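You operate a simulated robot arm through the tools that you are given. There is no shell and no other tool. Be economical: measure what you need, move in short steps, check, and stop when the job is done.

You run a simulated two-armed robot. Do the job below in one go: nothing can be reset, and whatever is moved stays where it is left.

TASK
Pick up the large clear tub with one hand, pass it to the other hand and put it on the shelf under the flap. Set down upright: large clear tub.

Only the result counts: the job must be done as asked and must still hold three seconds after the hand-in. Knocking over, shifting, dropping, spilling or breaking anything else fails it.

THE ROBOT
Two 7-joint arms with two-finger grippers on one trunk, on a base that drives. Base frame: it is fixed to the floor where the robot stands at the start and does not move with it; the origin is under the middle of the robot, x ahead of it, y to its left, z up. Readings come in cm, degrees, newtons and seconds.
The left shoulder is at the start at [8.5, 21.6, 111.7], the right one opposite. With the tool pointing down near the work surface each hand reaches from about 32 to 84 cm from the robot's upright axis, wherever it stands, measured 20 degrees to its own side. Places, roughly: shelf under the flap (16x38 cm) [68, 68, 100]. Payload 3.18 kg a hand.
The tool frame of a hand sits at the grasp point between the pads (the TCP): z along the fingers, y along the line on which they close. The tips reach 3 cm beyond it. The gripper opens to 14.4 cm. The gripper's body begins 10.3 cm behind the TCP.
Orientation is told as [roll, pitch, yaw] about the base's x, y, z axes, in that order, counted from this pose: with the fingers straight down and closing along the base's y, the tool's x points along the base's -x, its y along +y and its z along -z.

THE INTERFACE
- The arms move only by the tool arm_command. It takes "left_steps", "right_steps" or both (then of equal length, played together; a hand with none holds still); each is a list of rows, each a list of 7 numbers: the finger opening in m, from 0 to 0.144, then the shift along the tool's x, y, z in m, then the turn, a rotation vector about the tool's x, y, z in degrees. In form: [[gripper, tx, ty, tz, rx, ry, rz], ...]. A call has 1 to 20 rows; each row is the pose to reach, as a shift and turn from the pose commanded when the call began, along the tool's axes at that moment. Rows are played at 5 a second. More than 5 cm and 8.6 degrees between two rows, or a gripper value outside its range, and nothing of the call is played. Where a pose cannot be reached the arm comes as near as it can. A force on the tool above 40 N (or 10 N above the force at the start of the call, whichever is more), or a blocked arm, ends the call early, and 0.2 s more pass. Each finger halts on what it meets, pressing with about 28 N; the grip force reading is that of the motor and also rises with nothing between the fingers. The clock runs only during rows and for 0.2 s after the last one: add rows that repeat a pose to give the fingers time. It gives the time, the measured TCP pose, the force on the tool (base axes), the opening and the grip force at its end, in the units of the frame above (readings bear some noise), with the torque about the TCP (base axes, N m) and any sound that the robot's microphone picked up.
- Cameras (640 x 400 px; columns grow to the right, rows downward): "scene" is now at [17.72, 3.99, 131.66]; the picture's right is [0.42, -0.91, 0.00], its down [-0.42, -0.19, -0.89] and it looks along [0.80, 0.37, -0.46] (base axes); focal length 214 px, centre (320, 200). "left" rides on the left gripper at [7.6, -1.6, -14.3] in its tool frame; the picture's right is [0.21, 0.98, 0.00], its down [-0.84, 0.18, -0.51] and it looks along [-0.50, 0.11, 0.86] (tool axes); focal length 218 px, centre (320, 200). "right" rides on the right gripper at [7.7, 1.6, -14.3] in its tool frame; the picture's right is [-0.21, 0.98, 0.00], its down [-0.84, -0.18, -0.51] and it looks along [-0.50, -0.11, 0.86] (tool axes); focal length 218 px, centre (320, 200). There is no depth. A picture from a camera that has moved, and an enlarged one, comes with that camera's place and axes in the base frame and with its lens.
- snapshot(camera): a new picture of that camera. No time passes.
- raise_lower(by): slides the trunk up (or, below 0, down) by that many cm; the arms and the scene camera ride with it, the base frame stays. It gives what a move gives, with no picture.
- drive_base(legs): drives the robot by 1 to 6 legs, each [ahead, left, turn to the left] in cm, cm and degrees, along the robot's own axes; the way and the turn of a leg run together, so that a leg with both is an arc; at most 150 cm and 180 degrees a leg. The arms and the cameras ride along, it lands a little off, and it stops where it bumps. It gives what a move gives.
- turn_head(pan, tilt): turns the head with the scene camera to pan (to the left, within 80 degrees either way) and tilt (down, from -29 to 69), counted from straight ahead of the robot. It gives what a move gives.
- close_up(camera, box): a new picture of the part [left, top, right, bottom] of that camera's present view, enlarged. No time passes.
- finish_job(): hands the job in; it is judged then, once.

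Work in short steps. Places have to be worked out from the pictures, the camera data and where the tool is seen: move nearer, look again, correct. Check each grasp and each placing, and mend what went wrong. You have 120 turns and 88 pictures in all, those below and enlarged ones among them. Open the grippers and draw the arms clear of the work before you hand the job in, unless the task says otherwise; then end with one line.

The tools are called as a command line: name --argument value ..., lists and objects as JSON in quotes. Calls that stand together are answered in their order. arm_command: Moves the arms, as the interface text tells. Its arguments: {"type":"object","properties":{"left_steps":{"type":"array","items":{"type":"array","items":{"type":"number"}}},"right_steps":{"type":"array","items":{"type":"array","items":{"type":"number"}}}},"required":[]} The other tools are called the same way: raise_lower (by) slides the trunk up or down; drive_base (legs) drives the base; turn_head (pan, tilt) turns the head that bears the scene camera; snapshot (camera) takes a picture; close_up (camera, box) takes an enlarged picture of a part of a camera's view; finish_job () hands the job in.

At the start:

```text
time: 0.0
left_eef_pos: [45.26, 50.41, 130.93]
left_tool_rot: [-0.1, 0.0, 0.2]
left_contact_force: [-0.4, 0.2, 0.1]
left_wrist_torque: [-0.01, 0.03, -0.03]
left_width: 14.44
left_gripper_force: 0.0
right_eef_pos: [33.84, 5.83, 122.76]
right_tool_rot: [0.0, 0.2, 0.0]
right_contact_force: [0.6, -0.3, 0.1]
right_wrist_torque: [0.0, -0.03, -0.02]
right_width: 14.38
right_gripper_force: 0.1
trunk travel left (down, up): [-20.0, 16.9]
robot x, y, heading: [0.1, -0.15, -0.0]
head pan, tilt: [24.9, 27.6]
```

scene: 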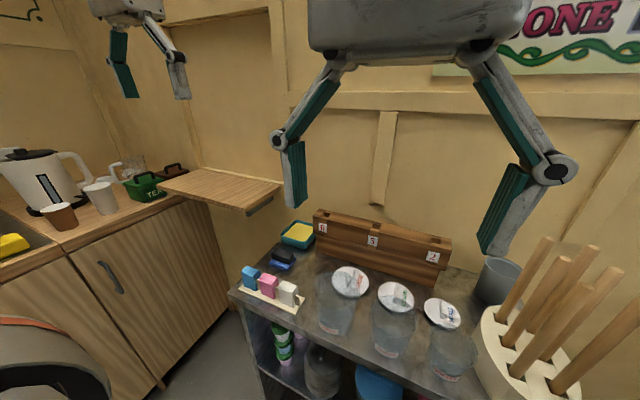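
right: 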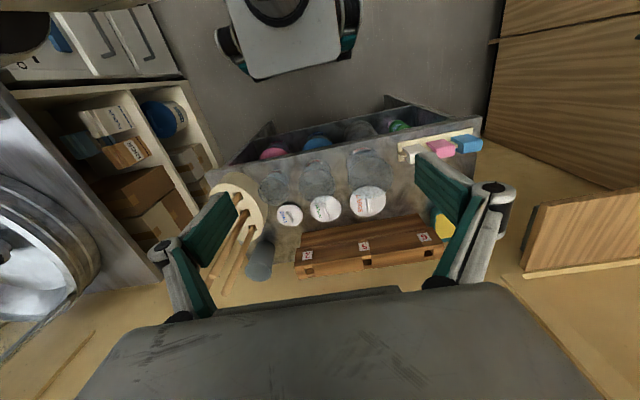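
left: 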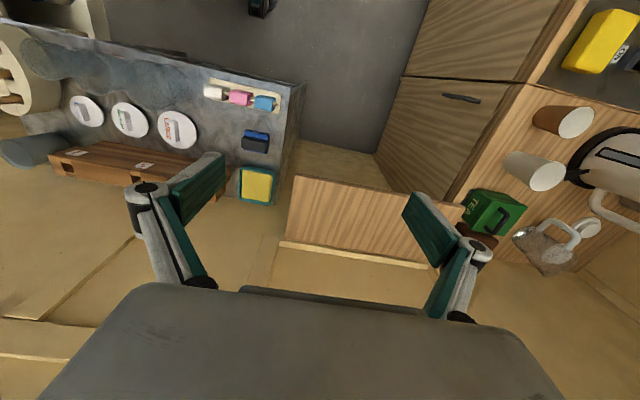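

Three clear tubs stand on the metal cart; I need to find which is the large one and what the shelf looks like, so I enlarge those parts.

close_up --camera "scene" --box '[220, 200, 500, 400]'

close_up --camera "right" --box '[240, 120, 500, 290]'

close_up --camera "scene" --box '[120, 80, 340, 230]'

```text
2.00 times, centred on (360, 300) of scene
camera zoom: at [17.72, 3.99, 131.66], right [0.42, -0.91, 0.0], down [-0.42, -0.19, -0.89], along [0.8, 0.37, -0.46], focal length 429 px, centre (240, 0)
```

zoom: 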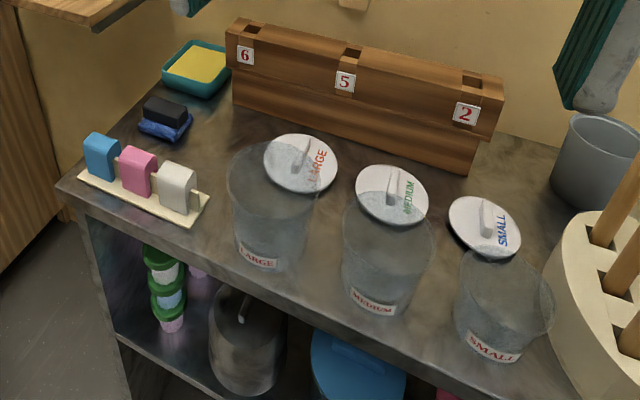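

```text
2.35 times, centred on (370, 205) of right
camera zoom: at [26.17, 7.37, 137.05], right [0.21, 0.98, 0.0], down [0.84, -0.18, 0.51], along [0.49, -0.11, -0.86], focal length 514 px, centre (202, 188)
```

zoom: 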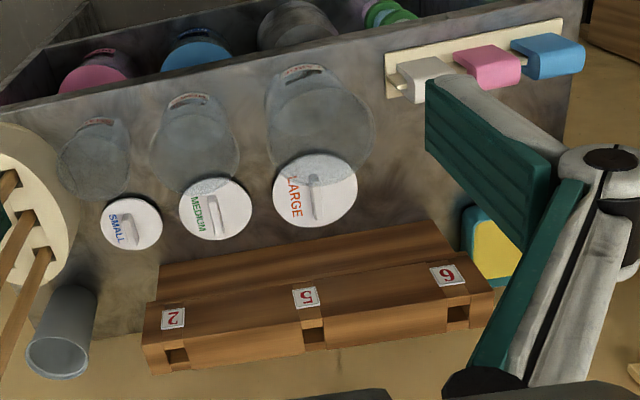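

```text
2.67 times, centred on (230, 155) of scene
camera zoom: at [17.72, 3.99, 131.66], right [0.42, -0.91, 0.0], down [-0.42, -0.19, -0.89], along [0.8, 0.37, -0.46], focal length 572 px, centre (560, 320)
```

zoom: 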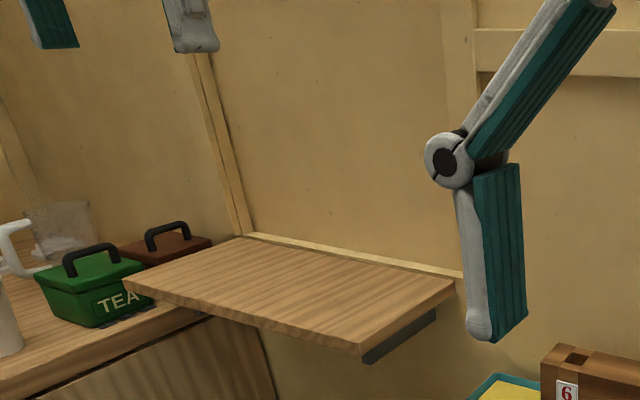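

The large tub is the leftmost (around x 49, y 14, table at z≈83), open, with its lid lying just behind it. I look toward the shelf and the flap above it, then lower at the tubs.

turn_head --pan 45 --tilt 5

snapshot --camera "scene"

turn_head --pan 20 --tilt 50

snapshot --camera "scene"

```text
time: 0.9
left_eef_pos: [45.42, 50.51, 130.92]
left_tool_rot: [-0.1, -0.2, 0.2]
left_contact_force: [-0.1, -0.3, -0.9]
left_wrist_torque: [0.0, 0.0, 0.0]
left_width: 14.42
left_gripper_force: 0.1
right_eef_pos: [33.76, 5.76, 122.68]
right_tool_rot: [0.1, 0.2, 0.0]
right_contact_force: [-0.4, 0.3, -0.1]
right_wrist_torque: [-0.01, -0.02, -0.01]
right_width: 14.38
right_gripper_force: 0.0
trunk travel left (down, up): [-20.0, 16.9]
robot x, y, heading: [0.07, -0.13, -0.4]
head pan, tilt: [45.0, 5.0]
```

```text
81 pictures are left
camera scene: at [15.94, 6.64, 135.31], right [0.71, -0.71, 0.0], down [-0.06, -0.06, -1.0], along [0.7, 0.7, -0.09], focal length 214 px, centre (320, 200)
```

scene: 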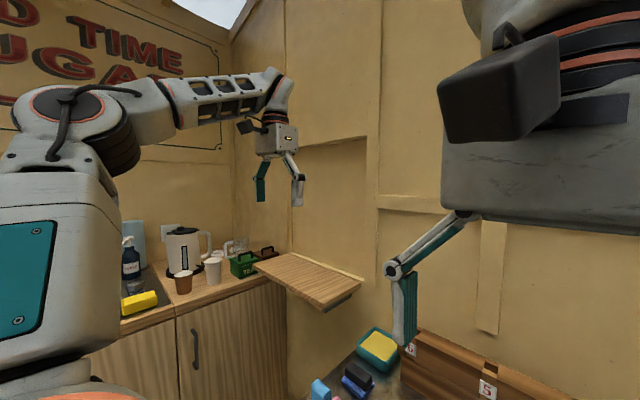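

```text
time: 2.0
left_eef_pos: [45.39, 50.51, 130.8]
left_tool_rot: [-0.1, -0.1, 0.3]
left_contact_force: [-0.3, 0.2, -0.6]
left_wrist_torque: [0.01, 0.0, -0.02]
left_width: 14.39
left_gripper_force: 0.0
right_eef_pos: [34.25, 5.85, 122.63]
right_tool_rot: [-0.1, -0.1, -0.3]
right_contact_force: [37.5, -5.3, -34.4]
right_wrist_torque: [0.23, 2.13, -0.07]
right_width: 14.4
right_gripper_force: 0.0
trunk travel left (down, up): [-20.0, 16.9]
robot x, y, heading: [-0.01, 0.03, 0.1]
head pan, tilt: [20.0, 50.0]
```

```text
80 pictures are left
camera scene: at [17.03, 3.39, 129.24], right [0.39, -0.92, 0.0], down [-0.63, -0.27, -0.73], along [0.67, 0.29, -0.69], focal length 214 px, centre (320, 200)
```

scene: 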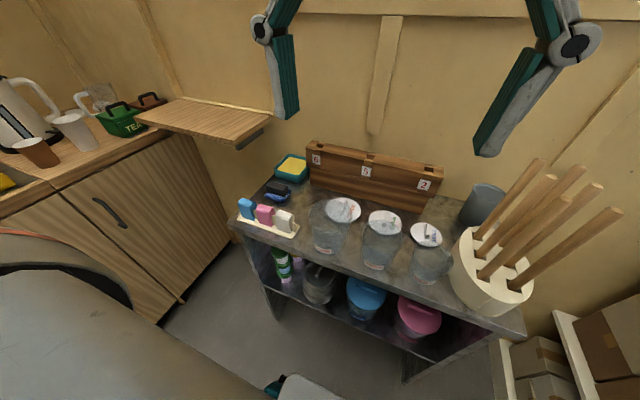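

The shelf has open space overhead. The head presses on the right hand (37 N), so I'll tilt it back up, after enlarging the tubs.

close_up --camera "scene" --box '[280, 180, 480, 300]'

turn_head --pan 25 --tilt 27

```text
3.20 times, centred on (380, 240) of scene
camera zoom: at [17.03, 3.39, 129.24], right [0.39, -0.92, 0.0], down [-0.63, -0.27, -0.73], along [0.67, 0.29, -0.69], focal length 686 px, centre (128, 72)
```

zoom: 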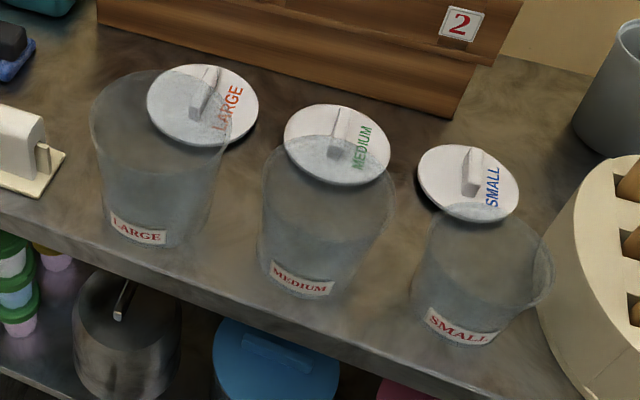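

```text
time: 2.9
left_eef_pos: [45.28, 50.58, 131.07]
left_tool_rot: [-0.1, -0.2, 0.2]
left_contact_force: [0.0, 0.0, 0.1]
left_wrist_torque: [0.01, -0.03, 0.03]
left_width: 14.41
left_gripper_force: 0.0
right_eef_pos: [33.67, 5.88, 122.82]
right_tool_rot: [0.0, 0.0, 0.0]
right_contact_force: [0.8, -0.6, -0.3]
right_wrist_torque: [0.02, 0.0, -0.03]
right_width: 14.39
right_gripper_force: 0.0
trunk travel left (down, up): [-20.0, 16.9]
robot x, y, heading: [-0.11, 0.01, -0.2]
head pan, tilt: [25.0, 27.0]
```

The large tub stands near (47.4, 14.3), with its rim at z≈95, about 10 cm across. I bring the right hand above it, turning 90° so that the fingers close along x.

arm_command --right_steps '[[0.144, -0.03, 0.01, 0, 0, 0, -8], [0.144, -0.06, 0.02, 0.01, 0, 0, -16], [0.144, -0.08, 0.03, 0.02, 0, 0, -24], [0.144, -0.1, 0.045, 0.03, 0, 0, -32], [0.144, -0.12, 0.06, 0.04, 0, 0, -40], [0.144, -0.137, 0.07, 0.05, 0, 0, -48], [0.144, -0.137, 0.084, 0.06, 0, 0, -56], [0.144, -0.137, 0.084, 0.07, 0, 0, -64], [0.144, -0.137, 0.084, 0.08, 0, 0, -72], [0.144, -0.137, 0.084, 0.08, 0, 0, -80], [0.144, -0.137, 0.084, 0.08, 0, 0, -88], [0.144, -0.137, 0.084, 0.08, 0, 0, -90], [0.144, -0.137, 0.084, 0.08, 0, 0, -90]]'

snapshot --camera "right"

snapshot --camera "scene"

```text
time: 5.7
left_eef_pos: [45.25, 50.54, 130.86]
left_tool_rot: [0.0, -0.1, 0.2]
left_contact_force: [0.0, -0.2, -0.2]
left_wrist_torque: [-0.01, 0.01, -0.02]
left_width: 14.43
left_gripper_force: 0.0
right_eef_pos: [51.61, 3.2, 114.44]
right_tool_rot: [0.5, -19.3, 42.8]
right_contact_force: [0.1, 0.3, -0.6]
right_wrist_torque: [-0.01, 0.03, -0.02]
right_width: 14.41
right_gripper_force: 0.0
right hand out of reach, approached as far as the arm can: row 4, 5, 6, 7, 8, 9, 10, 11, 12, 13
trunk travel left (down, up): [-20.0, 16.9]
robot x, y, heading: [-0.02, -0.04, 0.1]
head pan, tilt: [25.0, 27.0]
```

```text
78 pictures are left
camera right: at [41.88, -3.83, 125.38], right [-0.52, 0.85, 0.08], down [0.59, 0.29, 0.76], along [0.62, 0.44, -0.65], focal length 218 px, centre (320, 200)
```

right: 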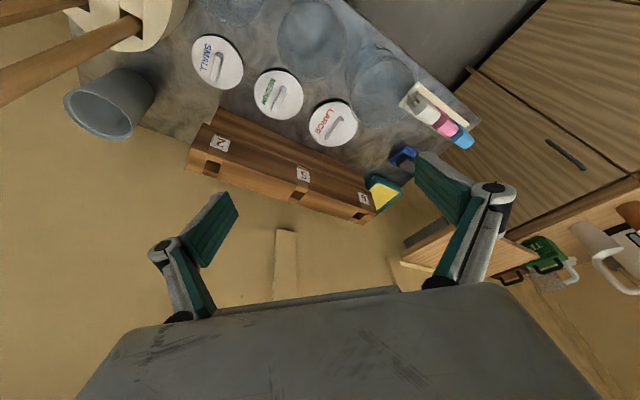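

```text
77 pictures are left
camera scene: at [17.75, 4.06, 131.76], right [0.42, -0.91, 0.0], down [-0.41, -0.19, -0.89], along [0.81, 0.38, -0.45], focal length 214 px, centre (320, 200)
```

scene: 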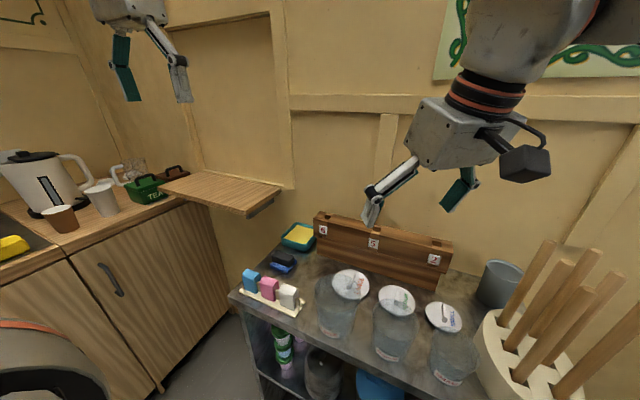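

The right hand can't turn that far on its left side. I drive the base 33 cm to the left so that the tub lies on the right hand's own side and the shelf comes into the left hand's reach.

drive_base --legs '[[0, 33, 0]]'

snapshot --camera "scene"

```text
time: 9.1
left_eef_pos: [45.1, 83.42, 130.99]
left_tool_rot: [-0.1, -0.1, 0.4]
left_contact_force: [-0.6, 0.1, -0.1]
left_wrist_torque: [-0.01, 0.04, -0.02]
left_width: 14.4
left_gripper_force: 0.1
right_eef_pos: [51.62, 36.12, 114.5]
right_tool_rot: [0.5, -19.3, 43.1]
right_contact_force: [-0.1, 0.7, -0.6]
right_wrist_torque: [0.0, 0.04, -0.02]
right_width: 14.37
right_gripper_force: 0.1
trunk travel left (down, up): [-20.0, 16.9]
robot x, y, heading: [-0.24, 32.91, 0.0]
head pan, tilt: [25.0, 27.0]
```

```text
76 pictures are left
camera scene: at [17.65, 36.78, 131.76], right [0.43, -0.9, 0.0], down [-0.41, -0.19, -0.89], along [0.81, 0.38, -0.45], focal length 214 px, centre (320, 200)
```

scene: 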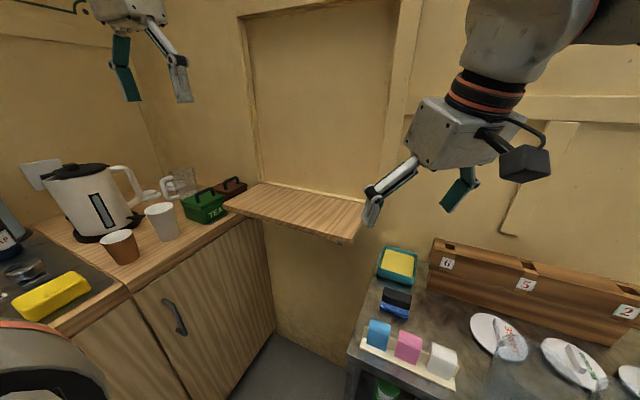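

Free space is good here. I check with a null row whether the commanded pose equals the present one.

arm_command --right_steps '[[0.144, 0, 0, 0, 0, 0, 0]]'

```text
time: 9.5
left_eef_pos: [45.03, 83.25, 131.0]
left_tool_rot: [-0.1, 0.0, 0.4]
left_contact_force: [0.6, 0.1, -0.2]
left_wrist_torque: [-0.01, -0.02, 0.03]
left_width: 14.41
left_gripper_force: 0.0
right_eef_pos: [51.58, 36.11, 114.55]
right_tool_rot: [0.5, -19.3, 43.1]
right_contact_force: [-0.5, -0.2, -0.2]
right_wrist_torque: [0.0, -0.01, -0.02]
right_width: 14.37
right_gripper_force: 0.1
trunk travel left (down, up): [-20.0, 16.9]
robot x, y, heading: [-0.38, 32.65, 0.3]
head pan, tilt: [25.0, 27.0]
```

The commanded pose is the present one. Now I move the right hand above the tub (47.4, 14.3, 108), vertical, yaw 90°.

arm_command --right_steps '[[0.144, 0.024, -0.016, 0, -1, 2.3, -5.8], [0.144, 0.048, -0.033, 0, -2, 4.6, -11.6], [0.144, 0.072, -0.049, 0, -3, 6.8, -17.4], [0.144, 0.096, -0.066, 0, -4, 9.1, -23.2], [0.144, 0.12, -0.082, 0, -4.9, 11.4, -29], [0.144, 0.144, -0.098, 0, -5.9, 13.6, -34.9], [0.144, 0.168, -0.115, 0, -6.9, 15.9, -40.7], [0.144, 0.191, -0.131, 0.002, -7.9, 18.2, -46.5], [0.144, 0.191, -0.131, 0.002, -7.9, 18.2, -46.5]]'

snapshot --camera "right"

turn_head --pan -20 --tilt 35

snapshot --camera "scene"

```text
time: 11.5
left_eef_pos: [45.06, 83.24, 131.11]
left_tool_rot: [0.0, -0.1, 0.3]
left_contact_force: [-0.6, -0.1, 1.4]
left_wrist_torque: [0.09, 0.05, -0.03]
left_width: 14.39
left_gripper_force: 0.0
right_eef_pos: [43.68, 17.99, 95.42]
right_tool_rot: [-19.5, -8.5, 81.7]
right_contact_force: [0.2, -0.2, 0.2]
right_wrist_torque: [0.07, 0.01, 0.0]
right_width: 14.4
right_gripper_force: 0.0
right hand out of reach, approached as far as the arm can: row 1, 2, 3, 4, 5, 6, 7, 8, 9
trunk travel left (down, up): [-20.0, 16.9]
robot x, y, heading: [0.03, 32.86, 0.2]
head pan, tilt: [25.0, 27.0]
```

```text
75 pictures are left
camera right: at [36.05, 9.32, 107.12], right [-0.88, 0.39, -0.29], down [0.11, 0.74, 0.66], along [0.47, 0.55, -0.69], focal length 218 px, centre (320, 200)
```

right: 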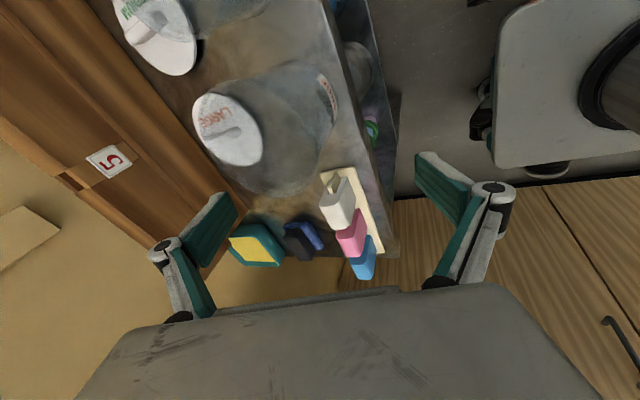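

```text
time: 12.6
left_eef_pos: [45.01, 83.34, 130.93]
left_tool_rot: [0.0, 0.0, 0.5]
left_contact_force: [-0.1, -0.6, -0.2]
left_wrist_torque: [-0.01, 0.01, 0.05]
left_width: 14.41
left_gripper_force: 0.0
right_eef_pos: [43.63, 18.06, 95.47]
right_tool_rot: [-19.4, -8.7, 81.8]
right_contact_force: [0.0, -0.3, -0.4]
right_wrist_torque: [0.01, 0.01, -0.01]
right_width: 14.4
right_gripper_force: 0.1
trunk travel left (down, up): [-20.0, 16.9]
robot x, y, heading: [-0.36, 32.66, 0.4]
head pan, tilt: [-20.0, 35.0]
```

```text
74 pictures are left
camera scene: at [17.66, 29.9, 130.5], right [-0.34, -0.94, 0.0], down [-0.54, 0.19, -0.82], along [0.77, -0.28, -0.57], focal length 214 px, centre (320, 200)
```

scene: 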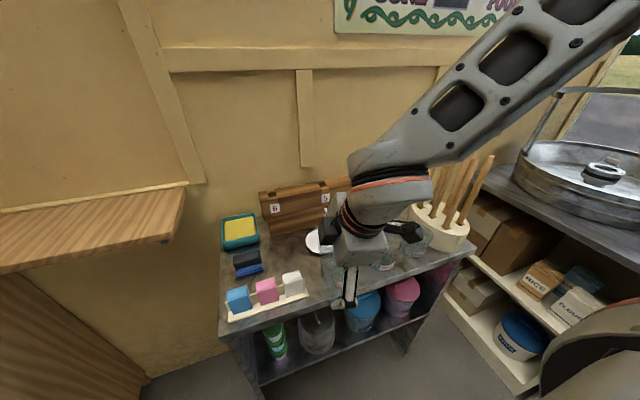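

The arm sank to z 95 without touching anything; yaw 90 is at its joint limit. I lift it and go to yaw 45° instead, above the tub at z 110.

arm_command --right_steps '[[0.144, -0.006, -0.013, -0.037, 0, 0, 0], [0.144, -0.012, -0.027, -0.075, 0, 0, 0], [0.144, -0.018, -0.04, -0.112, 0, 0, 0], [0.144, -0.01, -0.055, -0.115, -3.2, 2.9, 7], [0.144, -0.002, -0.07, -0.12, -6.4, 5.7, 14], [0.144, 0.006, -0.085, -0.124, -9.6, 8.6, 21], [0.144, 0.009, -0.089, -0.126, -12.9, 11.4, 28], [0.144, 0.009, -0.089, -0.126, -16.1, 14.3, 34.9], [0.144, 0.009, -0.089, -0.126, -16.1, 14.3, 34.9]]'

snapshot --camera "right"

```text
time: 14.6
left_eef_pos: [44.93, 83.52, 130.97]
left_tool_rot: [-0.1, 0.0, 0.4]
left_contact_force: [-0.2, 1.5, -0.2]
left_wrist_torque: [-0.06, -0.06, 0.0]
left_width: 14.41
left_gripper_force: 0.1
right_eef_pos: [42.71, 11.98, 102.55]
right_tool_rot: [-10.6, -7.9, 46.2]
right_contact_force: [0.1, -0.3, 0.5]
right_wrist_torque: [-0.04, -0.03, 0.0]
right_width: 14.4
right_gripper_force: 0.0
right hand out of reach, approached as far as the arm can: row 1, 2, 3, 4, 5, 6, 7, 8, 9
trunk travel left (down, up): [-20.0, 16.9]
robot x, y, heading: [0.2, 32.7, 0.4]
head pan, tilt: [-20.0, 35.0]
```

```text
73 pictures are left
camera right: at [33.06, 7.82, 114.92], right [-0.53, 0.83, -0.15], down [0.59, 0.49, 0.64], along [0.61, 0.26, -0.75], focal length 218 px, centre (320, 200)
```

right: 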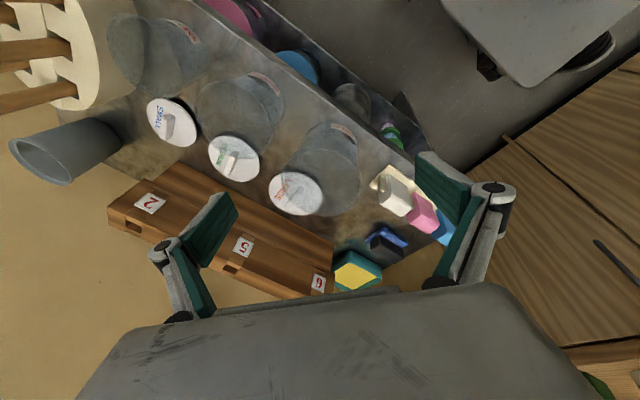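

Still limited by the same joint. I turn the other way, to yaw −45°, lifting to z 112 above the tub.

arm_command --right_steps '[[0.144, -0.006, -0.004, -0.02, 0, 1.2, 7.5], [0.144, -0.012, -0.008, -0.04, 0, 2.4, 15], [0.144, -0.02, -0.012, -0.06, 0, 3.6, 22.5], [0.144, -0.03, -0.016, -0.075, -1, 4.8, 30], [0.144, -0.04, -0.022, -0.083, -1, 6, 37.5], [0.144, -0.05, -0.028, -0.083, -1, 7.2, 45], [0.144, -0.062, -0.034, -0.083, -1, 8.4, 52.5], [0.144, -0.062, -0.034, -0.083, -1, 9.6, 60], [0.144, -0.062, -0.034, -0.083, -2, 10.8, 67.5], [0.144, -0.062, -0.034, -0.083, -2, 12, 75], [0.144, -0.062, -0.034, -0.083, -2, 13.2, 82.5], [0.144, -0.062, -0.034, -0.083, -2, 14.5, 90], [0.144, -0.062, -0.034, -0.083, -2, 14.5, 90]]'

snapshot --camera "right"

```text
time: 17.4
left_eef_pos: [45.0, 83.27, 131.03]
left_tool_rot: [-0.1, 0.0, 0.5]
left_contact_force: [0.6, 0.3, 0.1]
left_wrist_torque: [0.0, 0.0, 0.0]
left_width: 14.38
left_gripper_force: 0.0
right_eef_pos: [47.06, 14.09, 111.27]
right_tool_rot: [0.0, 0.1, -45.1]
right_contact_force: [0.5, -0.3, 0.0]
right_wrist_torque: [0.01, 0.0, -0.01]
right_width: 14.41
right_gripper_force: 0.1
trunk travel left (down, up): [-20.0, 16.9]
robot x, y, heading: [-0.33, 33.21, 0.1]
head pan, tilt: [-20.0, 35.0]
```

```text
72 pictures are left
camera right: at [42.83, 20.51, 125.54], right [0.84, 0.54, 0.0], down [0.47, -0.72, 0.51], along [0.28, -0.42, -0.86], focal length 218 px, centre (320, 200)
```

right: 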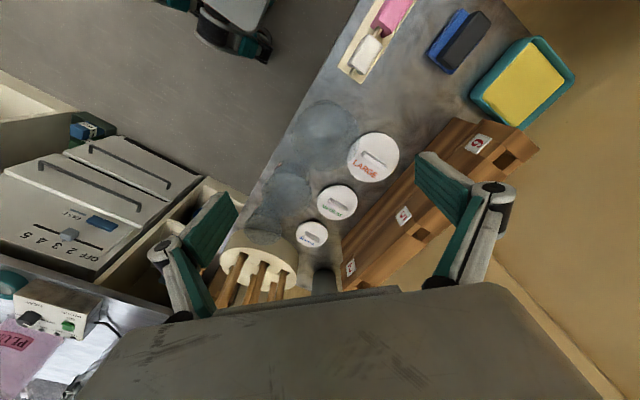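

The right hand is vertical at yaw −45° over the tub. I enlarge the tub in the wrist view to fix its centre.

close_up --camera "right" --box '[230, 80, 430, 205]'

close_up --camera "scene" --box '[280, 180, 480, 305]'

```text
3.20 times, centred on (330, 142) of right
camera zoom: at [42.83, 20.51, 125.54], right [0.84, 0.54, 0.0], down [0.47, -0.72, 0.51], along [0.28, -0.42, -0.86], focal length 698 px, centre (288, 384)
```

zoom: 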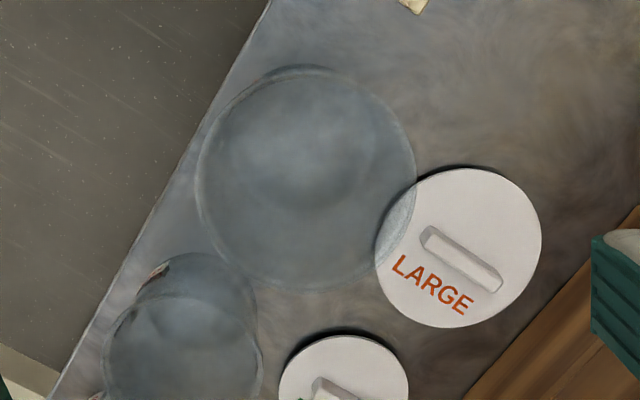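

```text
3.20 times, centred on (380, 242) of scene
camera zoom: at [17.65, 29.89, 130.51], right [-0.34, -0.94, 0.0], down [-0.54, 0.19, -0.82], along [0.77, -0.28, -0.57], focal length 686 px, centre (128, 64)
```

zoom: 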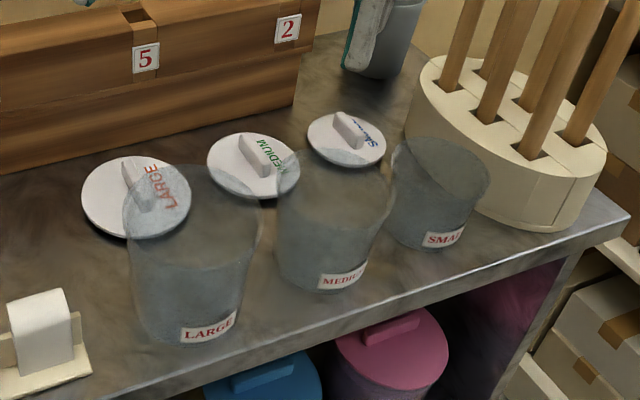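

Both views agree: rim centre (47.8, 14.5), rim z≈94.5, diameter ≈9.7 cm. I descend open to z 92.7, so that the tips reach 5 cm below the rim.

arm_command --right_steps '[[0.144, -0.002, 0.008, 0.04, 0, 0, 0], [0.144, -0.002, 0.008, 0.08, 0, 0, 0], [0.144, -0.002, 0.008, 0.11, 0, 0, 0], [0.144, -0.002, 0.008, 0.135, 0, 0, 0], [0.144, -0.002, 0.008, 0.155, 0, 0, 0], [0.144, -0.002, 0.008, 0.17, 0, 0, 0], [0.144, -0.002, 0.008, 0.186, 0, 0, 0], [0.144, -0.002, 0.008, 0.186, 0, 0, 0]]'

snapshot --camera "right"

close_up --camera "scene" --box '[260, 150, 500, 300]'

```text
time: 19.2
left_eef_pos: [45.05, 83.32, 130.97]
left_tool_rot: [-0.1, 0.0, 0.5]
left_contact_force: [1.1, -0.4, 0.3]
left_wrist_torque: [-0.01, 0.0, -0.02]
left_width: 14.4
left_gripper_force: 0.1
right_eef_pos: [47.67, 14.71, 92.61]
right_tool_rot: [0.0, 0.1, -44.9]
right_contact_force: [0.0, 0.1, -0.1]
right_wrist_torque: [0.01, 0.0, 0.01]
right_width: 14.39
right_gripper_force: 0.1
trunk travel left (down, up): [-20.0, 16.9]
robot x, y, heading: [0.05, 32.99, 0.1]
head pan, tilt: [-20.0, 35.0]
```

```text
69 pictures are left
camera right: at [43.46, 21.11, 106.84], right [0.84, 0.55, 0.0], down [0.47, -0.72, 0.51], along [0.28, -0.42, -0.86], focal length 218 px, centre (320, 200)
```

right: 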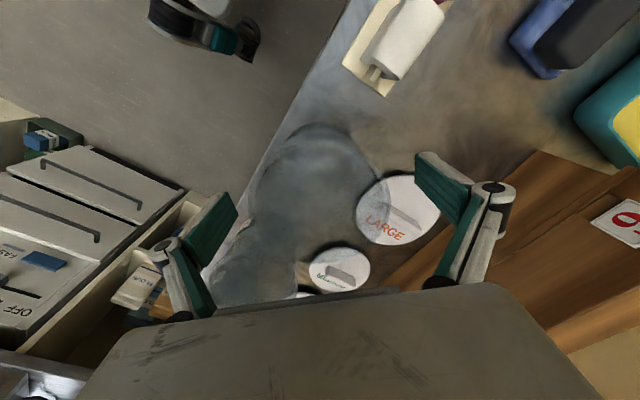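

```text
2.67 times, centred on (380, 225) of scene
camera zoom: at [17.63, 29.89, 130.51], right [-0.34, -0.94, 0.0], down [-0.54, 0.19, -0.82], along [0.77, -0.28, -0.57], focal length 572 px, centre (160, 133)
```

zoom: 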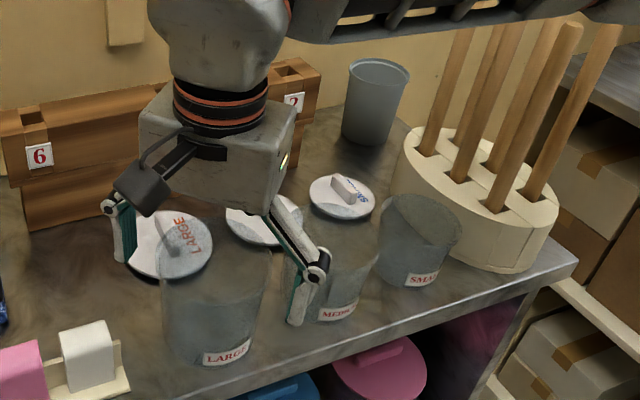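

The tub is centred between the fingers to within a few mm. I close the right gripper.

arm_command --right_steps '[[0.115, 0, 0, 0, 0, 0, 0], [0.1, 0, 0, 0, 0, 0, 0], [0.09, 0, 0, 0, 0, 0, 0], [0.08, 0, 0, 0, 0, 0, 0], [0.07, 0, 0, 0, 0, 0, 0], [0.07, 0, 0, 0, 0, 0, 0]]'

close_up --camera "scene" --box '[260, 150, 500, 300]'

```text
time: 20.6
left_eef_pos: [45.06, 83.4, 130.96]
left_tool_rot: [-0.2, -0.1, 0.4]
left_contact_force: [0.0, -1.1, 1.4]
left_wrist_torque: [0.02, -0.02, 0.0]
left_width: 14.39
left_gripper_force: 0.1
right_eef_pos: [47.74, 14.69, 92.51]
right_tool_rot: [0.0, 0.1, -44.9]
right_contact_force: [0.2, -0.9, 1.1]
right_wrist_torque: [0.0, -0.02, -0.02]
right_width: 9.18
right_gripper_force: 27.4
trunk travel left (down, up): [-20.0, 16.9]
robot x, y, heading: [0.02, 33.05, 0.2]
head pan, tilt: [-20.0, 35.0]
```

```text
2.67 times, centred on (380, 225) of scene
camera zoom: at [17.64, 29.88, 130.51], right [-0.34, -0.94, 0.0], down [-0.54, 0.19, -0.82], along [0.77, -0.28, -0.57], focal length 572 px, centre (160, 133)
```

zoom: 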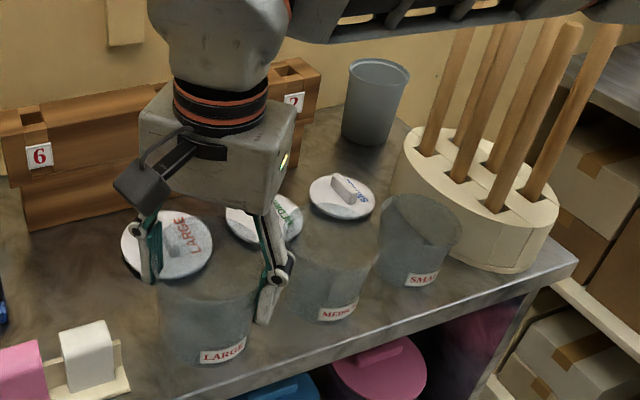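

Held (9.18 cm, 27 N). I lift the tub 22 cm.

arm_command --right_steps '[[0.07, 0, 0, -0.01, 0, 0, 0], [0.07, 0, 0, -0.025, 0, 0, 0], [0.07, 0, 0, -0.05, 0, 0, 0], [0.07, 0, 0, -0.08, 0, 0, 0], [0.07, 0, 0, -0.11, 0, 0, 0], [0.07, 0, 0, -0.14, 0, 0, 0], [0.07, 0, 0, -0.17, 0, 0, 0], [0.07, 0, 0, -0.2, 0, 0, 0], [0.07, 0, 0, -0.22, 0, 0, 0], [0.07, 0, 0, -0.22, 0, 0, 0]]'

snapshot --camera "scene"

```text
time: 22.8
left_eef_pos: [45.13, 83.33, 130.9]
left_tool_rot: [-0.1, 0.0, 0.4]
left_contact_force: [-0.1, -0.3, -0.4]
left_wrist_torque: [-0.06, 0.01, -0.01]
left_width: 14.41
left_gripper_force: 0.0
right_eef_pos: [47.73, 14.69, 114.75]
right_tool_rot: [0.0, 0.1, -44.9]
right_contact_force: [-0.3, 0.4, -1.2]
right_wrist_torque: [0.02, 0.0, -0.04]
right_width: 9.16
right_gripper_force: 28.2
trunk travel left (down, up): [-20.0, 16.9]
robot x, y, heading: [-0.11, 32.26, 0.2]
head pan, tilt: [-20.0, 35.0]
```

```text
66 pictures are left
camera scene: at [17.69, 29.87, 130.49], right [-0.34, -0.94, 0.0], down [-0.54, 0.19, -0.82], along [0.77, -0.28, -0.57], focal length 214 px, centre (320, 200)
```

scene: 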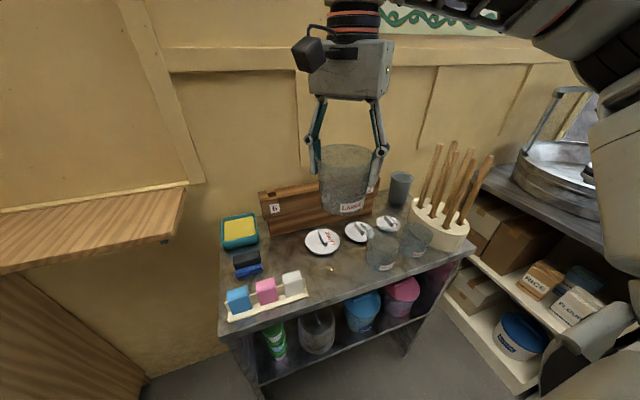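

The tub hangs upright in the right hand. I carry it toward the middle, to about (56, 27, 115), for the handover.

arm_command --right_steps '[[0.07, 0.003, 0.015, 0, 0, 0, 0], [0.07, 0.006, 0.036, 0, 0, 0, 0], [0.07, 0.01, 0.06, 0, 0, 0, 0], [0.07, 0.016, 0.085, 0, 0, 0, 0], [0.07, 0.02, 0.11, 0, 0, 0, 0], [0.07, 0.025, 0.13, 0, 0, 0, 0], [0.07, 0.028, 0.142, 0, 0, 0, 0], [0.07, 0.028, 0.146, 0, 0, 0, 0], [0.07, 0.028, 0.146, 0, 0, 0, 0]]'

```text
time: 24.8
left_eef_pos: [45.1, 83.37, 130.94]
left_tool_rot: [-0.1, -0.1, 0.4]
left_contact_force: [-0.8, -0.3, 0.3]
left_wrist_torque: [0.01, 0.01, -0.02]
left_width: 14.41
left_gripper_force: 0.1
right_eef_pos: [56.0, 27.1, 114.61]
right_tool_rot: [0.0, 0.1, -44.7]
right_contact_force: [0.5, 0.4, -0.6]
right_wrist_torque: [0.02, 0.02, 0.02]
right_width: 9.16
right_gripper_force: 27.9
trunk travel left (down, up): [-20.0, 16.9]
robot x, y, heading: [-0.3, 32.64, -0.1]
head pan, tilt: [-20.0, 35.0]
```

Now I bring the left hand to a staging pose (50, 66, 118), turning it horizontal so that its fingers point forward-right (yaw −60°).

arm_command --left_steps '[[0.144, -0.004, -0.013, 0.01, 3.6, -6.2, 3.6], [0.144, -0.008, -0.027, 0.02, 7.2, -12.4, 7.2], [0.144, -0.011, -0.04, 0.03, 10.8, -18.7, 10.8], [0.144, -0.015, -0.054, 0.04, 14.4, -24.9, 14.4], [0.144, -0.019, -0.067, 0.05, 18, -31.1, 18], [0.144, -0.023, -0.08, 0.06, 21.6, -37.3, 21.6], [0.144, -0.026, -0.094, 0.07, 25.1, -43.6, 25.1], [0.144, -0.03, -0.107, 0.08, 28.7, -49.8, 28.7], [0.144, -0.034, -0.12, 0.09, 32.3, -56, 32.3], [0.144, -0.038, -0.134, 0.1, 35.9, -62.2, 35.9], [0.144, -0.041, -0.147, 0.11, 39.5, -68.5, 39.5], [0.144, -0.045, -0.161, 0.12, 43.1, -74.7, 43.1], [0.144, -0.049, -0.174, 0.129, 46.7, -80.9, 46.7], [0.144, -0.049, -0.174, 0.129, 46.7, -80.9, 46.7]]'

turn_head --pan 15 --tilt 20

snapshot --camera "scene"

```text
time: 27.8
left_eef_pos: [49.9, 65.91, 118.18]
left_tool_rot: [162.5, -89.8, 137.9]
left_contact_force: [0.3, -0.6, 0.2]
left_wrist_torque: [0.01, 0.02, 0.01]
left_width: 14.39
left_gripper_force: 0.1
right_eef_pos: [55.92, 27.15, 114.73]
right_tool_rot: [0.0, 0.2, -44.9]
right_contact_force: [-0.2, 0.9, -1.3]
right_wrist_torque: [0.0, 0.0, -0.01]
right_width: 9.13
right_gripper_force: 28.3
trunk travel left (down, up): [-20.0, 16.9]
robot x, y, heading: [-0.26, 32.7, 0.1]
head pan, tilt: [-20.0, 35.0]
```

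```text
time: 28.8
left_eef_pos: [49.96, 66.04, 118.11]
left_tool_rot: [-178.7, -89.9, 119.2]
left_contact_force: [-0.1, -0.7, -0.4]
left_wrist_torque: [0.01, -0.02, 0.0]
left_width: 14.38
left_gripper_force: 0.0
right_eef_pos: [56.01, 27.13, 114.69]
right_tool_rot: [0.0, 0.1, -44.9]
right_contact_force: [0.4, -0.5, -1.2]
right_wrist_torque: [-0.01, 0.02, 0.0]
right_width: 9.15
right_gripper_force: 28.0
trunk travel left (down, up): [-20.0, 16.9]
robot x, y, heading: [-0.08, 32.72, 0.4]
head pan, tilt: [15.0, 20.0]
```

```text
65 pictures are left
camera scene: at [18.37, 35.3, 132.88], right [0.26, -0.97, 0.0], down [-0.33, -0.09, -0.94], along [0.91, 0.25, -0.34], focal length 214 px, centre (320, 200)
```

scene: 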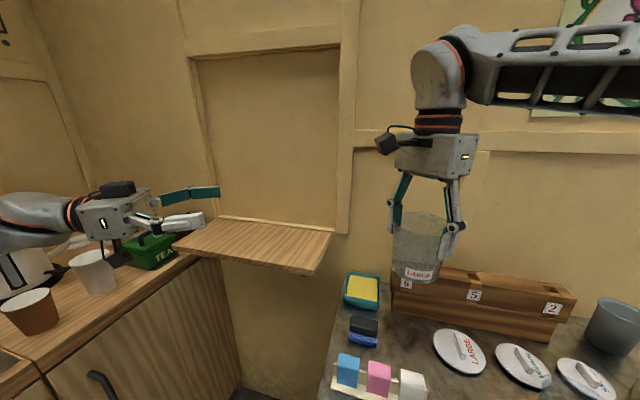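

The left hand is horizontal and level. I look through its camera to learn where the camera sits and how the tub lies ahead.

snapshot --camera "left"

close_up --camera "scene" --box '[340, 120, 520, 300]'

```text
64 pictures are left
camera left: at [41.19, 77.49, 110.51], right [0.84, 0.49, -0.21], down [-0.1, 0.53, 0.84], along [0.53, -0.69, 0.5], focal length 218 px, centre (320, 200)
```

left: 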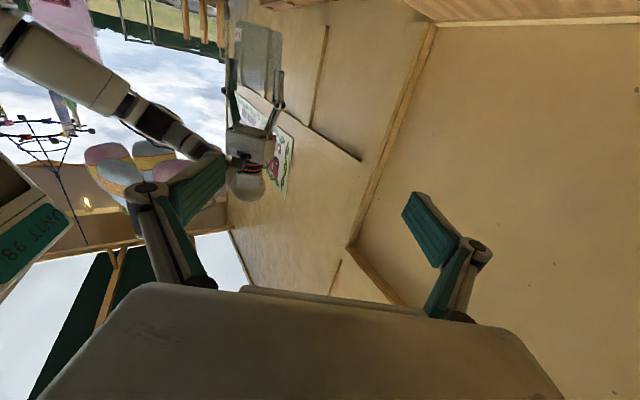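

```text
2.22 times, centred on (430, 210) of scene
camera zoom: at [18.37, 35.3, 132.88], right [0.26, -0.97, 0.0], down [-0.33, -0.09, -0.94], along [0.91, 0.25, -0.34], focal length 477 px, centre (76, 178)
```

zoom: 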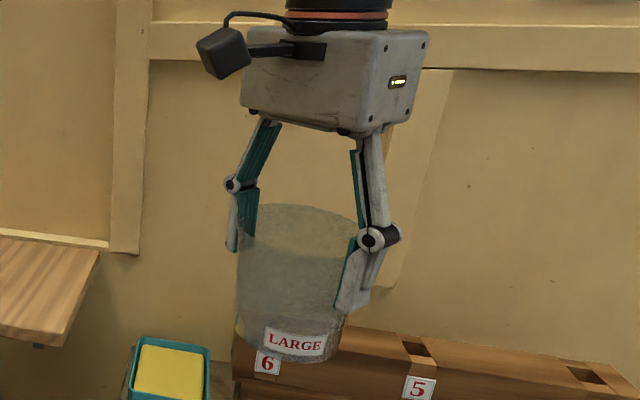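

The camera rides below the hand, fine. I move the left hand to a pre-grasp pose 15 cm short of the tub at z 108.7 (3.5 cm above its bottom, below the right fingertips).

arm_command --left_steps '[[0.144, 0.02, -0.03, 0.03, 0, 0, 0], [0.144, 0.04, -0.055, 0.06, 0, 0, 0], [0.144, 0.06, -0.08, 0.095, 0, 0, 0], [0.144, 0.08, -0.105, 0.13, 0, 0, 0], [0.144, 0.094, -0.125, 0.165, 0, 0, 0], [0.144, 0.094, -0.142, 0.195, 0, 0, 0], [0.144, 0.094, -0.142, 0.217, 0, 0, 0], [0.144, 0.094, -0.142, 0.217, 0, 0, 0]]'

snapshot --camera "scene"

snapshot --camera "left"

```text
time: 30.6
left_eef_pos: [48.62, 39.88, 108.86]
left_tool_rot: [148.0, -90.0, 152.5]
left_contact_force: [-0.3, 0.4, -0.3]
left_wrist_torque: [0.01, -0.01, 0.01]
left_width: 14.39
left_gripper_force: 0.0
left hand out of reach, approached as far as the arm can: row 5, 6
right_eef_pos: [55.94, 27.14, 114.62]
right_tool_rot: [-0.1, 0.1, -44.8]
right_contact_force: [-0.8, -0.2, -1.0]
right_wrist_torque: [0.0, -0.01, 0.0]
right_width: 9.15
right_gripper_force: 27.6
trunk travel left (down, up): [-20.0, 16.9]
robot x, y, heading: [-0.33, 32.49, 0.0]
head pan, tilt: [15.0, 20.0]
```

```text
62 pictures are left
camera scene: at [18.33, 35.3, 132.89], right [0.26, -0.96, 0.0], down [-0.33, -0.09, -0.94], along [0.91, 0.25, -0.34], focal length 214 px, centre (320, 200)
```

scene: 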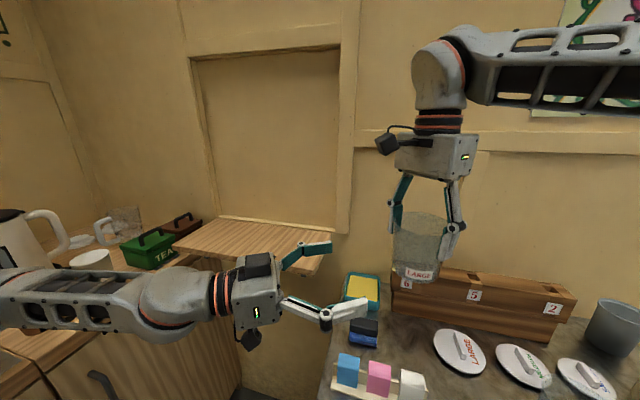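

```text
61 pictures are left
camera left: at [39.99, 51.33, 101.18], right [0.84, 0.49, -0.21], down [-0.1, 0.53, 0.84], along [0.53, -0.69, 0.5], focal length 218 px, centre (320, 200)
```

left: 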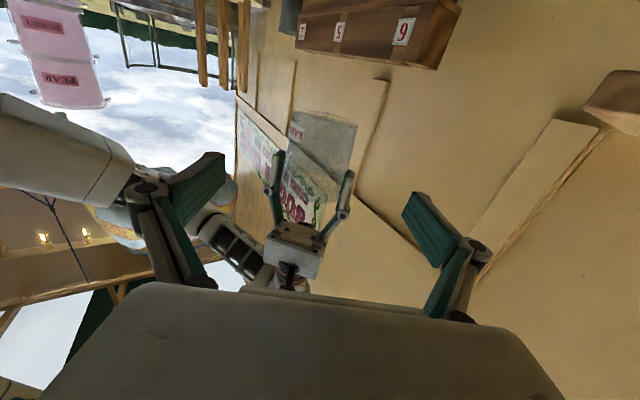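

Lateral alignment is good (0 cm off by readings). I advance 14.5 cm so that the open fingers straddle the lower part of the tub.

arm_command --left_steps '[[0.144, 0, 0, 0.03, 0, 0, 0], [0.144, 0, 0, 0.06, 0, 0, 0], [0.144, 0, 0, 0.085, 0, 0, 0], [0.144, 0, 0, 0.105, 0, 0, 0], [0.144, 0, 0, 0.125, 0, 0, 0], [0.144, 0, 0, 0.145, 0, 0, 0], [0.144, 0, 0, 0.145, 0, 0, 0]]'

close_up --camera "scene" --box '[310, 120, 510, 320]'

snapshot --camera "left"

```text
time: 32.2
left_eef_pos: [56.03, 27.53, 109.01]
left_tool_rot: [173.1, -89.9, 127.2]
left_contact_force: [0.2, 0.0, -0.1]
left_wrist_torque: [0.01, -0.03, 0.04]
left_width: 14.39
left_gripper_force: 0.1
right_eef_pos: [55.99, 27.18, 114.62]
right_tool_rot: [0.0, 0.0, -44.9]
right_contact_force: [0.3, -0.5, -0.9]
right_wrist_torque: [0.02, -0.01, 0.01]
right_width: 9.13
right_gripper_force: 28.3
trunk travel left (down, up): [-20.0, 16.9]
robot x, y, heading: [-0.07, 32.71, 0.3]
head pan, tilt: [15.0, 20.0]
```

```text
2.00 times, centred on (410, 220) of scene
camera zoom: at [18.34, 35.33, 132.89], right [0.26, -0.96, 0.0], down [-0.33, -0.09, -0.94], along [0.91, 0.25, -0.34], focal length 429 px, centre (140, 160)
```

zoom: 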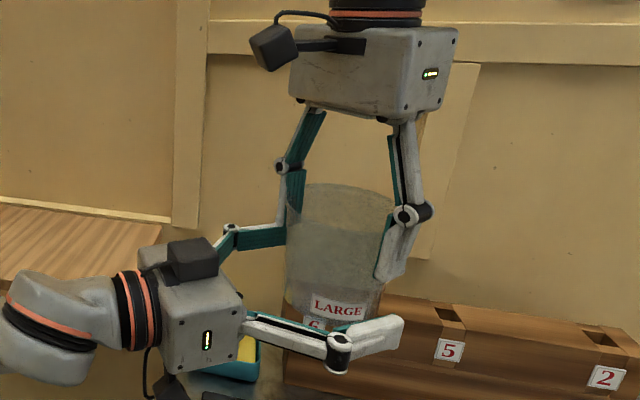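

```text
59 pictures are left
camera left: at [47.38, 39.2, 101.31], right [0.84, 0.49, -0.21], down [-0.1, 0.53, 0.84], along [0.53, -0.69, 0.5], focal length 218 px, centre (320, 200)
```

left: 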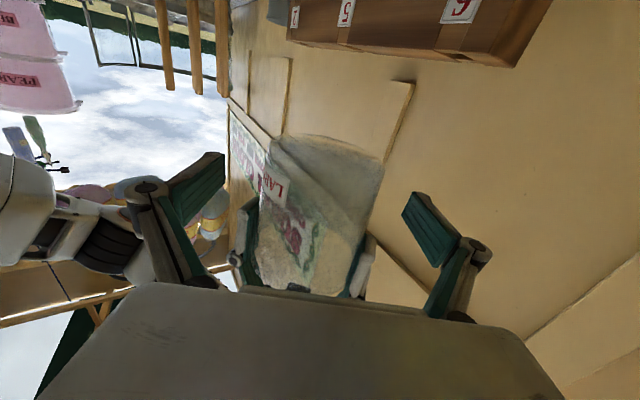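

The tub is between the left fingers, well centred, with the right fingers above. I close the left gripper while the right holds.

arm_command --left_steps '[[0.12, 0, 0, 0, 0, 0, 0], [0.1, 0, 0, 0, 0, 0, 0], [0.085, 0, 0, 0, 0, 0, 0], [0.075, 0, 0, 0, 0, 0, 0], [0.065, 0, 0, 0, 0, 0, 0], [0.055, 0, 0, 0, 0, 0, 0], [0.055, 0, 0, 0, 0, 0, 0]]'

close_up --camera "scene" --box '[310, 120, 510, 320]'

snapshot --camera "left"

```text
time: 33.8
left_eef_pos: [56.18, 27.77, 108.93]
left_tool_rot: [168.1, -89.9, 132.7]
left_contact_force: [9.6, 10.3, 0.1]
left_wrist_torque: [-0.35, 0.31, 0.27]
left_width: 8.64
left_gripper_force: 27.7
right_eef_pos: [56.13, 27.08, 114.6]
right_tool_rot: [-0.2, 0.2, -44.9]
right_contact_force: [-8.1, -11.6, 0.6]
right_wrist_torque: [-0.24, 0.21, -0.24]
right_width: 9.13
right_gripper_force: 28.3
trunk travel left (down, up): [-20.0, 16.9]
robot x, y, heading: [-0.17, 32.86, -0.0]
head pan, tilt: [15.0, 20.0]
```

```text
2.00 times, centred on (410, 220) of scene
camera zoom: at [18.36, 35.3, 132.89], right [0.26, -0.96, 0.0], down [-0.33, -0.09, -0.94], along [0.91, 0.25, -0.34], focal length 429 px, centre (140, 160)
```

zoom: 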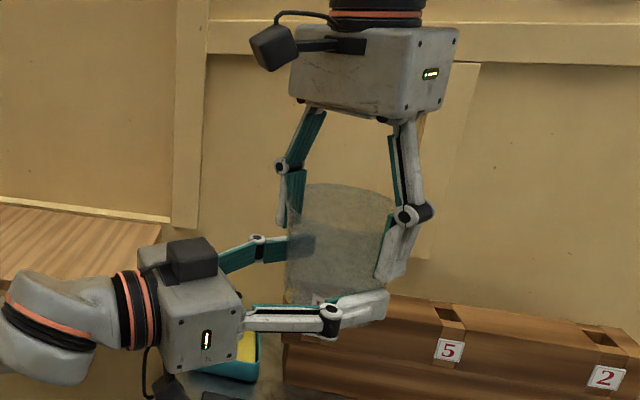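

```text
57 pictures are left
camera left: at [47.45, 39.25, 101.28], right [0.84, 0.5, -0.21], down [-0.1, 0.53, 0.84], along [0.53, -0.69, 0.5], focal length 218 px, centre (320, 200)
```

left: 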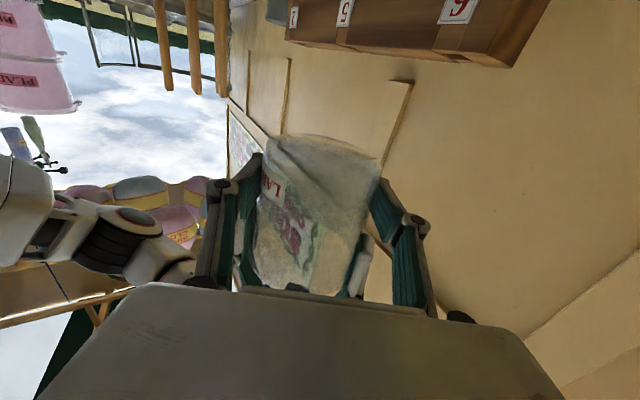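

The left hand holds at 8.64 cm and 27.7 N. I open the right gripper.

arm_command --right_steps '[[0.095, 0, 0, 0, 0, 0, 0], [0.105, 0, 0, 0, 0, 0, 0], [0.125, 0, 0, 0, 0, 0, 0], [0.144, 0, 0, 0, 0, 0, 0], [0.144, 0, 0, 0, 0, 0, 0]]'

close_up --camera "scene" --box '[310, 120, 510, 320]'

```text
time: 35.0
left_eef_pos: [56.11, 27.63, 108.97]
left_tool_rot: [-178.3, -89.8, 118.8]
left_contact_force: [0.0, 0.3, 0.3]
left_wrist_torque: [0.02, 0.0, 0.01]
left_width: 8.64
left_gripper_force: 28.0
right_eef_pos: [55.92, 27.13, 114.59]
right_tool_rot: [0.0, 0.1, -44.8]
right_contact_force: [-0.3, -0.2, -0.1]
right_wrist_torque: [-0.02, -0.01, 0.0]
right_width: 14.42
right_gripper_force: 0.1
trunk travel left (down, up): [-20.0, 16.9]
robot x, y, heading: [-0.18, 32.69, 0.2]
head pan, tilt: [15.0, 20.0]
```

```text
2.00 times, centred on (410, 220) of scene
camera zoom: at [18.36, 35.3, 132.89], right [0.26, -0.96, 0.0], down [-0.33, -0.09, -0.94], along [0.91, 0.25, -0.34], focal length 429 px, centre (140, 160)
```

zoom: 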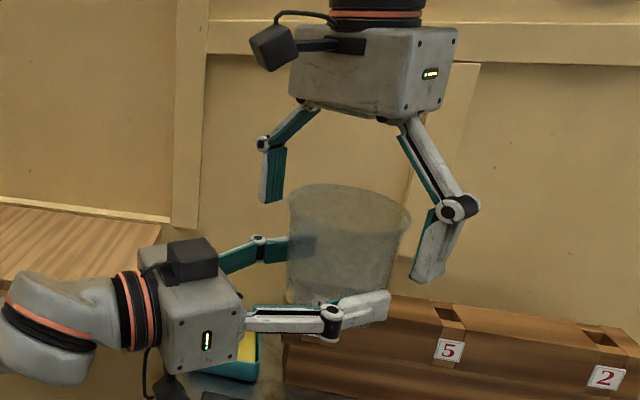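

The left hand holds the tub alone. I raise the right hand 17 cm straight up.

arm_command --right_steps '[[0.144, 0, 0, -0.03, 0, 0, 0], [0.144, 0, 0, -0.065, 0, 0, 0], [0.144, 0, 0, -0.1, 0, 0, 0], [0.144, 0, 0, -0.135, 0, 0, 0], [0.144, 0, 0, -0.17, 0, 0, 0], [0.144, 0, 0, -0.17, 0, 0, 0]]'

snapshot --camera "scene"

```text
time: 36.6
left_eef_pos: [56.14, 27.47, 108.84]
left_tool_rot: [135.5, -90.0, 164.9]
left_contact_force: [-0.5, -0.6, -0.4]
left_wrist_torque: [0.03, 0.02, 0.04]
left_width: 8.62
left_gripper_force: 28.3
right_eef_pos: [55.87, 25.09, 133.75]
right_tool_rot: [3.5, 2.1, -45.6]
right_contact_force: [-1.1, 0.2, 0.2]
right_wrist_torque: [0.02, -0.06, -0.05]
right_width: 14.42
right_gripper_force: 0.1
trunk travel left (down, up): [-20.0, 16.9]
robot x, y, heading: [-0.28, 32.61, 0.1]
head pan, tilt: [15.0, 20.0]
stopped in row 6 (right hand): the arm was blocked; the commanded pose is now the measured one
```

```text
55 pictures are left
camera scene: at [18.32, 35.19, 132.89], right [0.26, -0.96, 0.0], down [-0.33, -0.09, -0.94], along [0.91, 0.25, -0.34], focal length 214 px, centre (320, 200)
```

scene: 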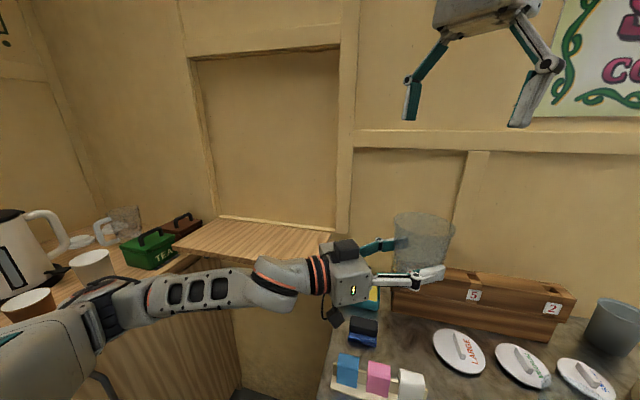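

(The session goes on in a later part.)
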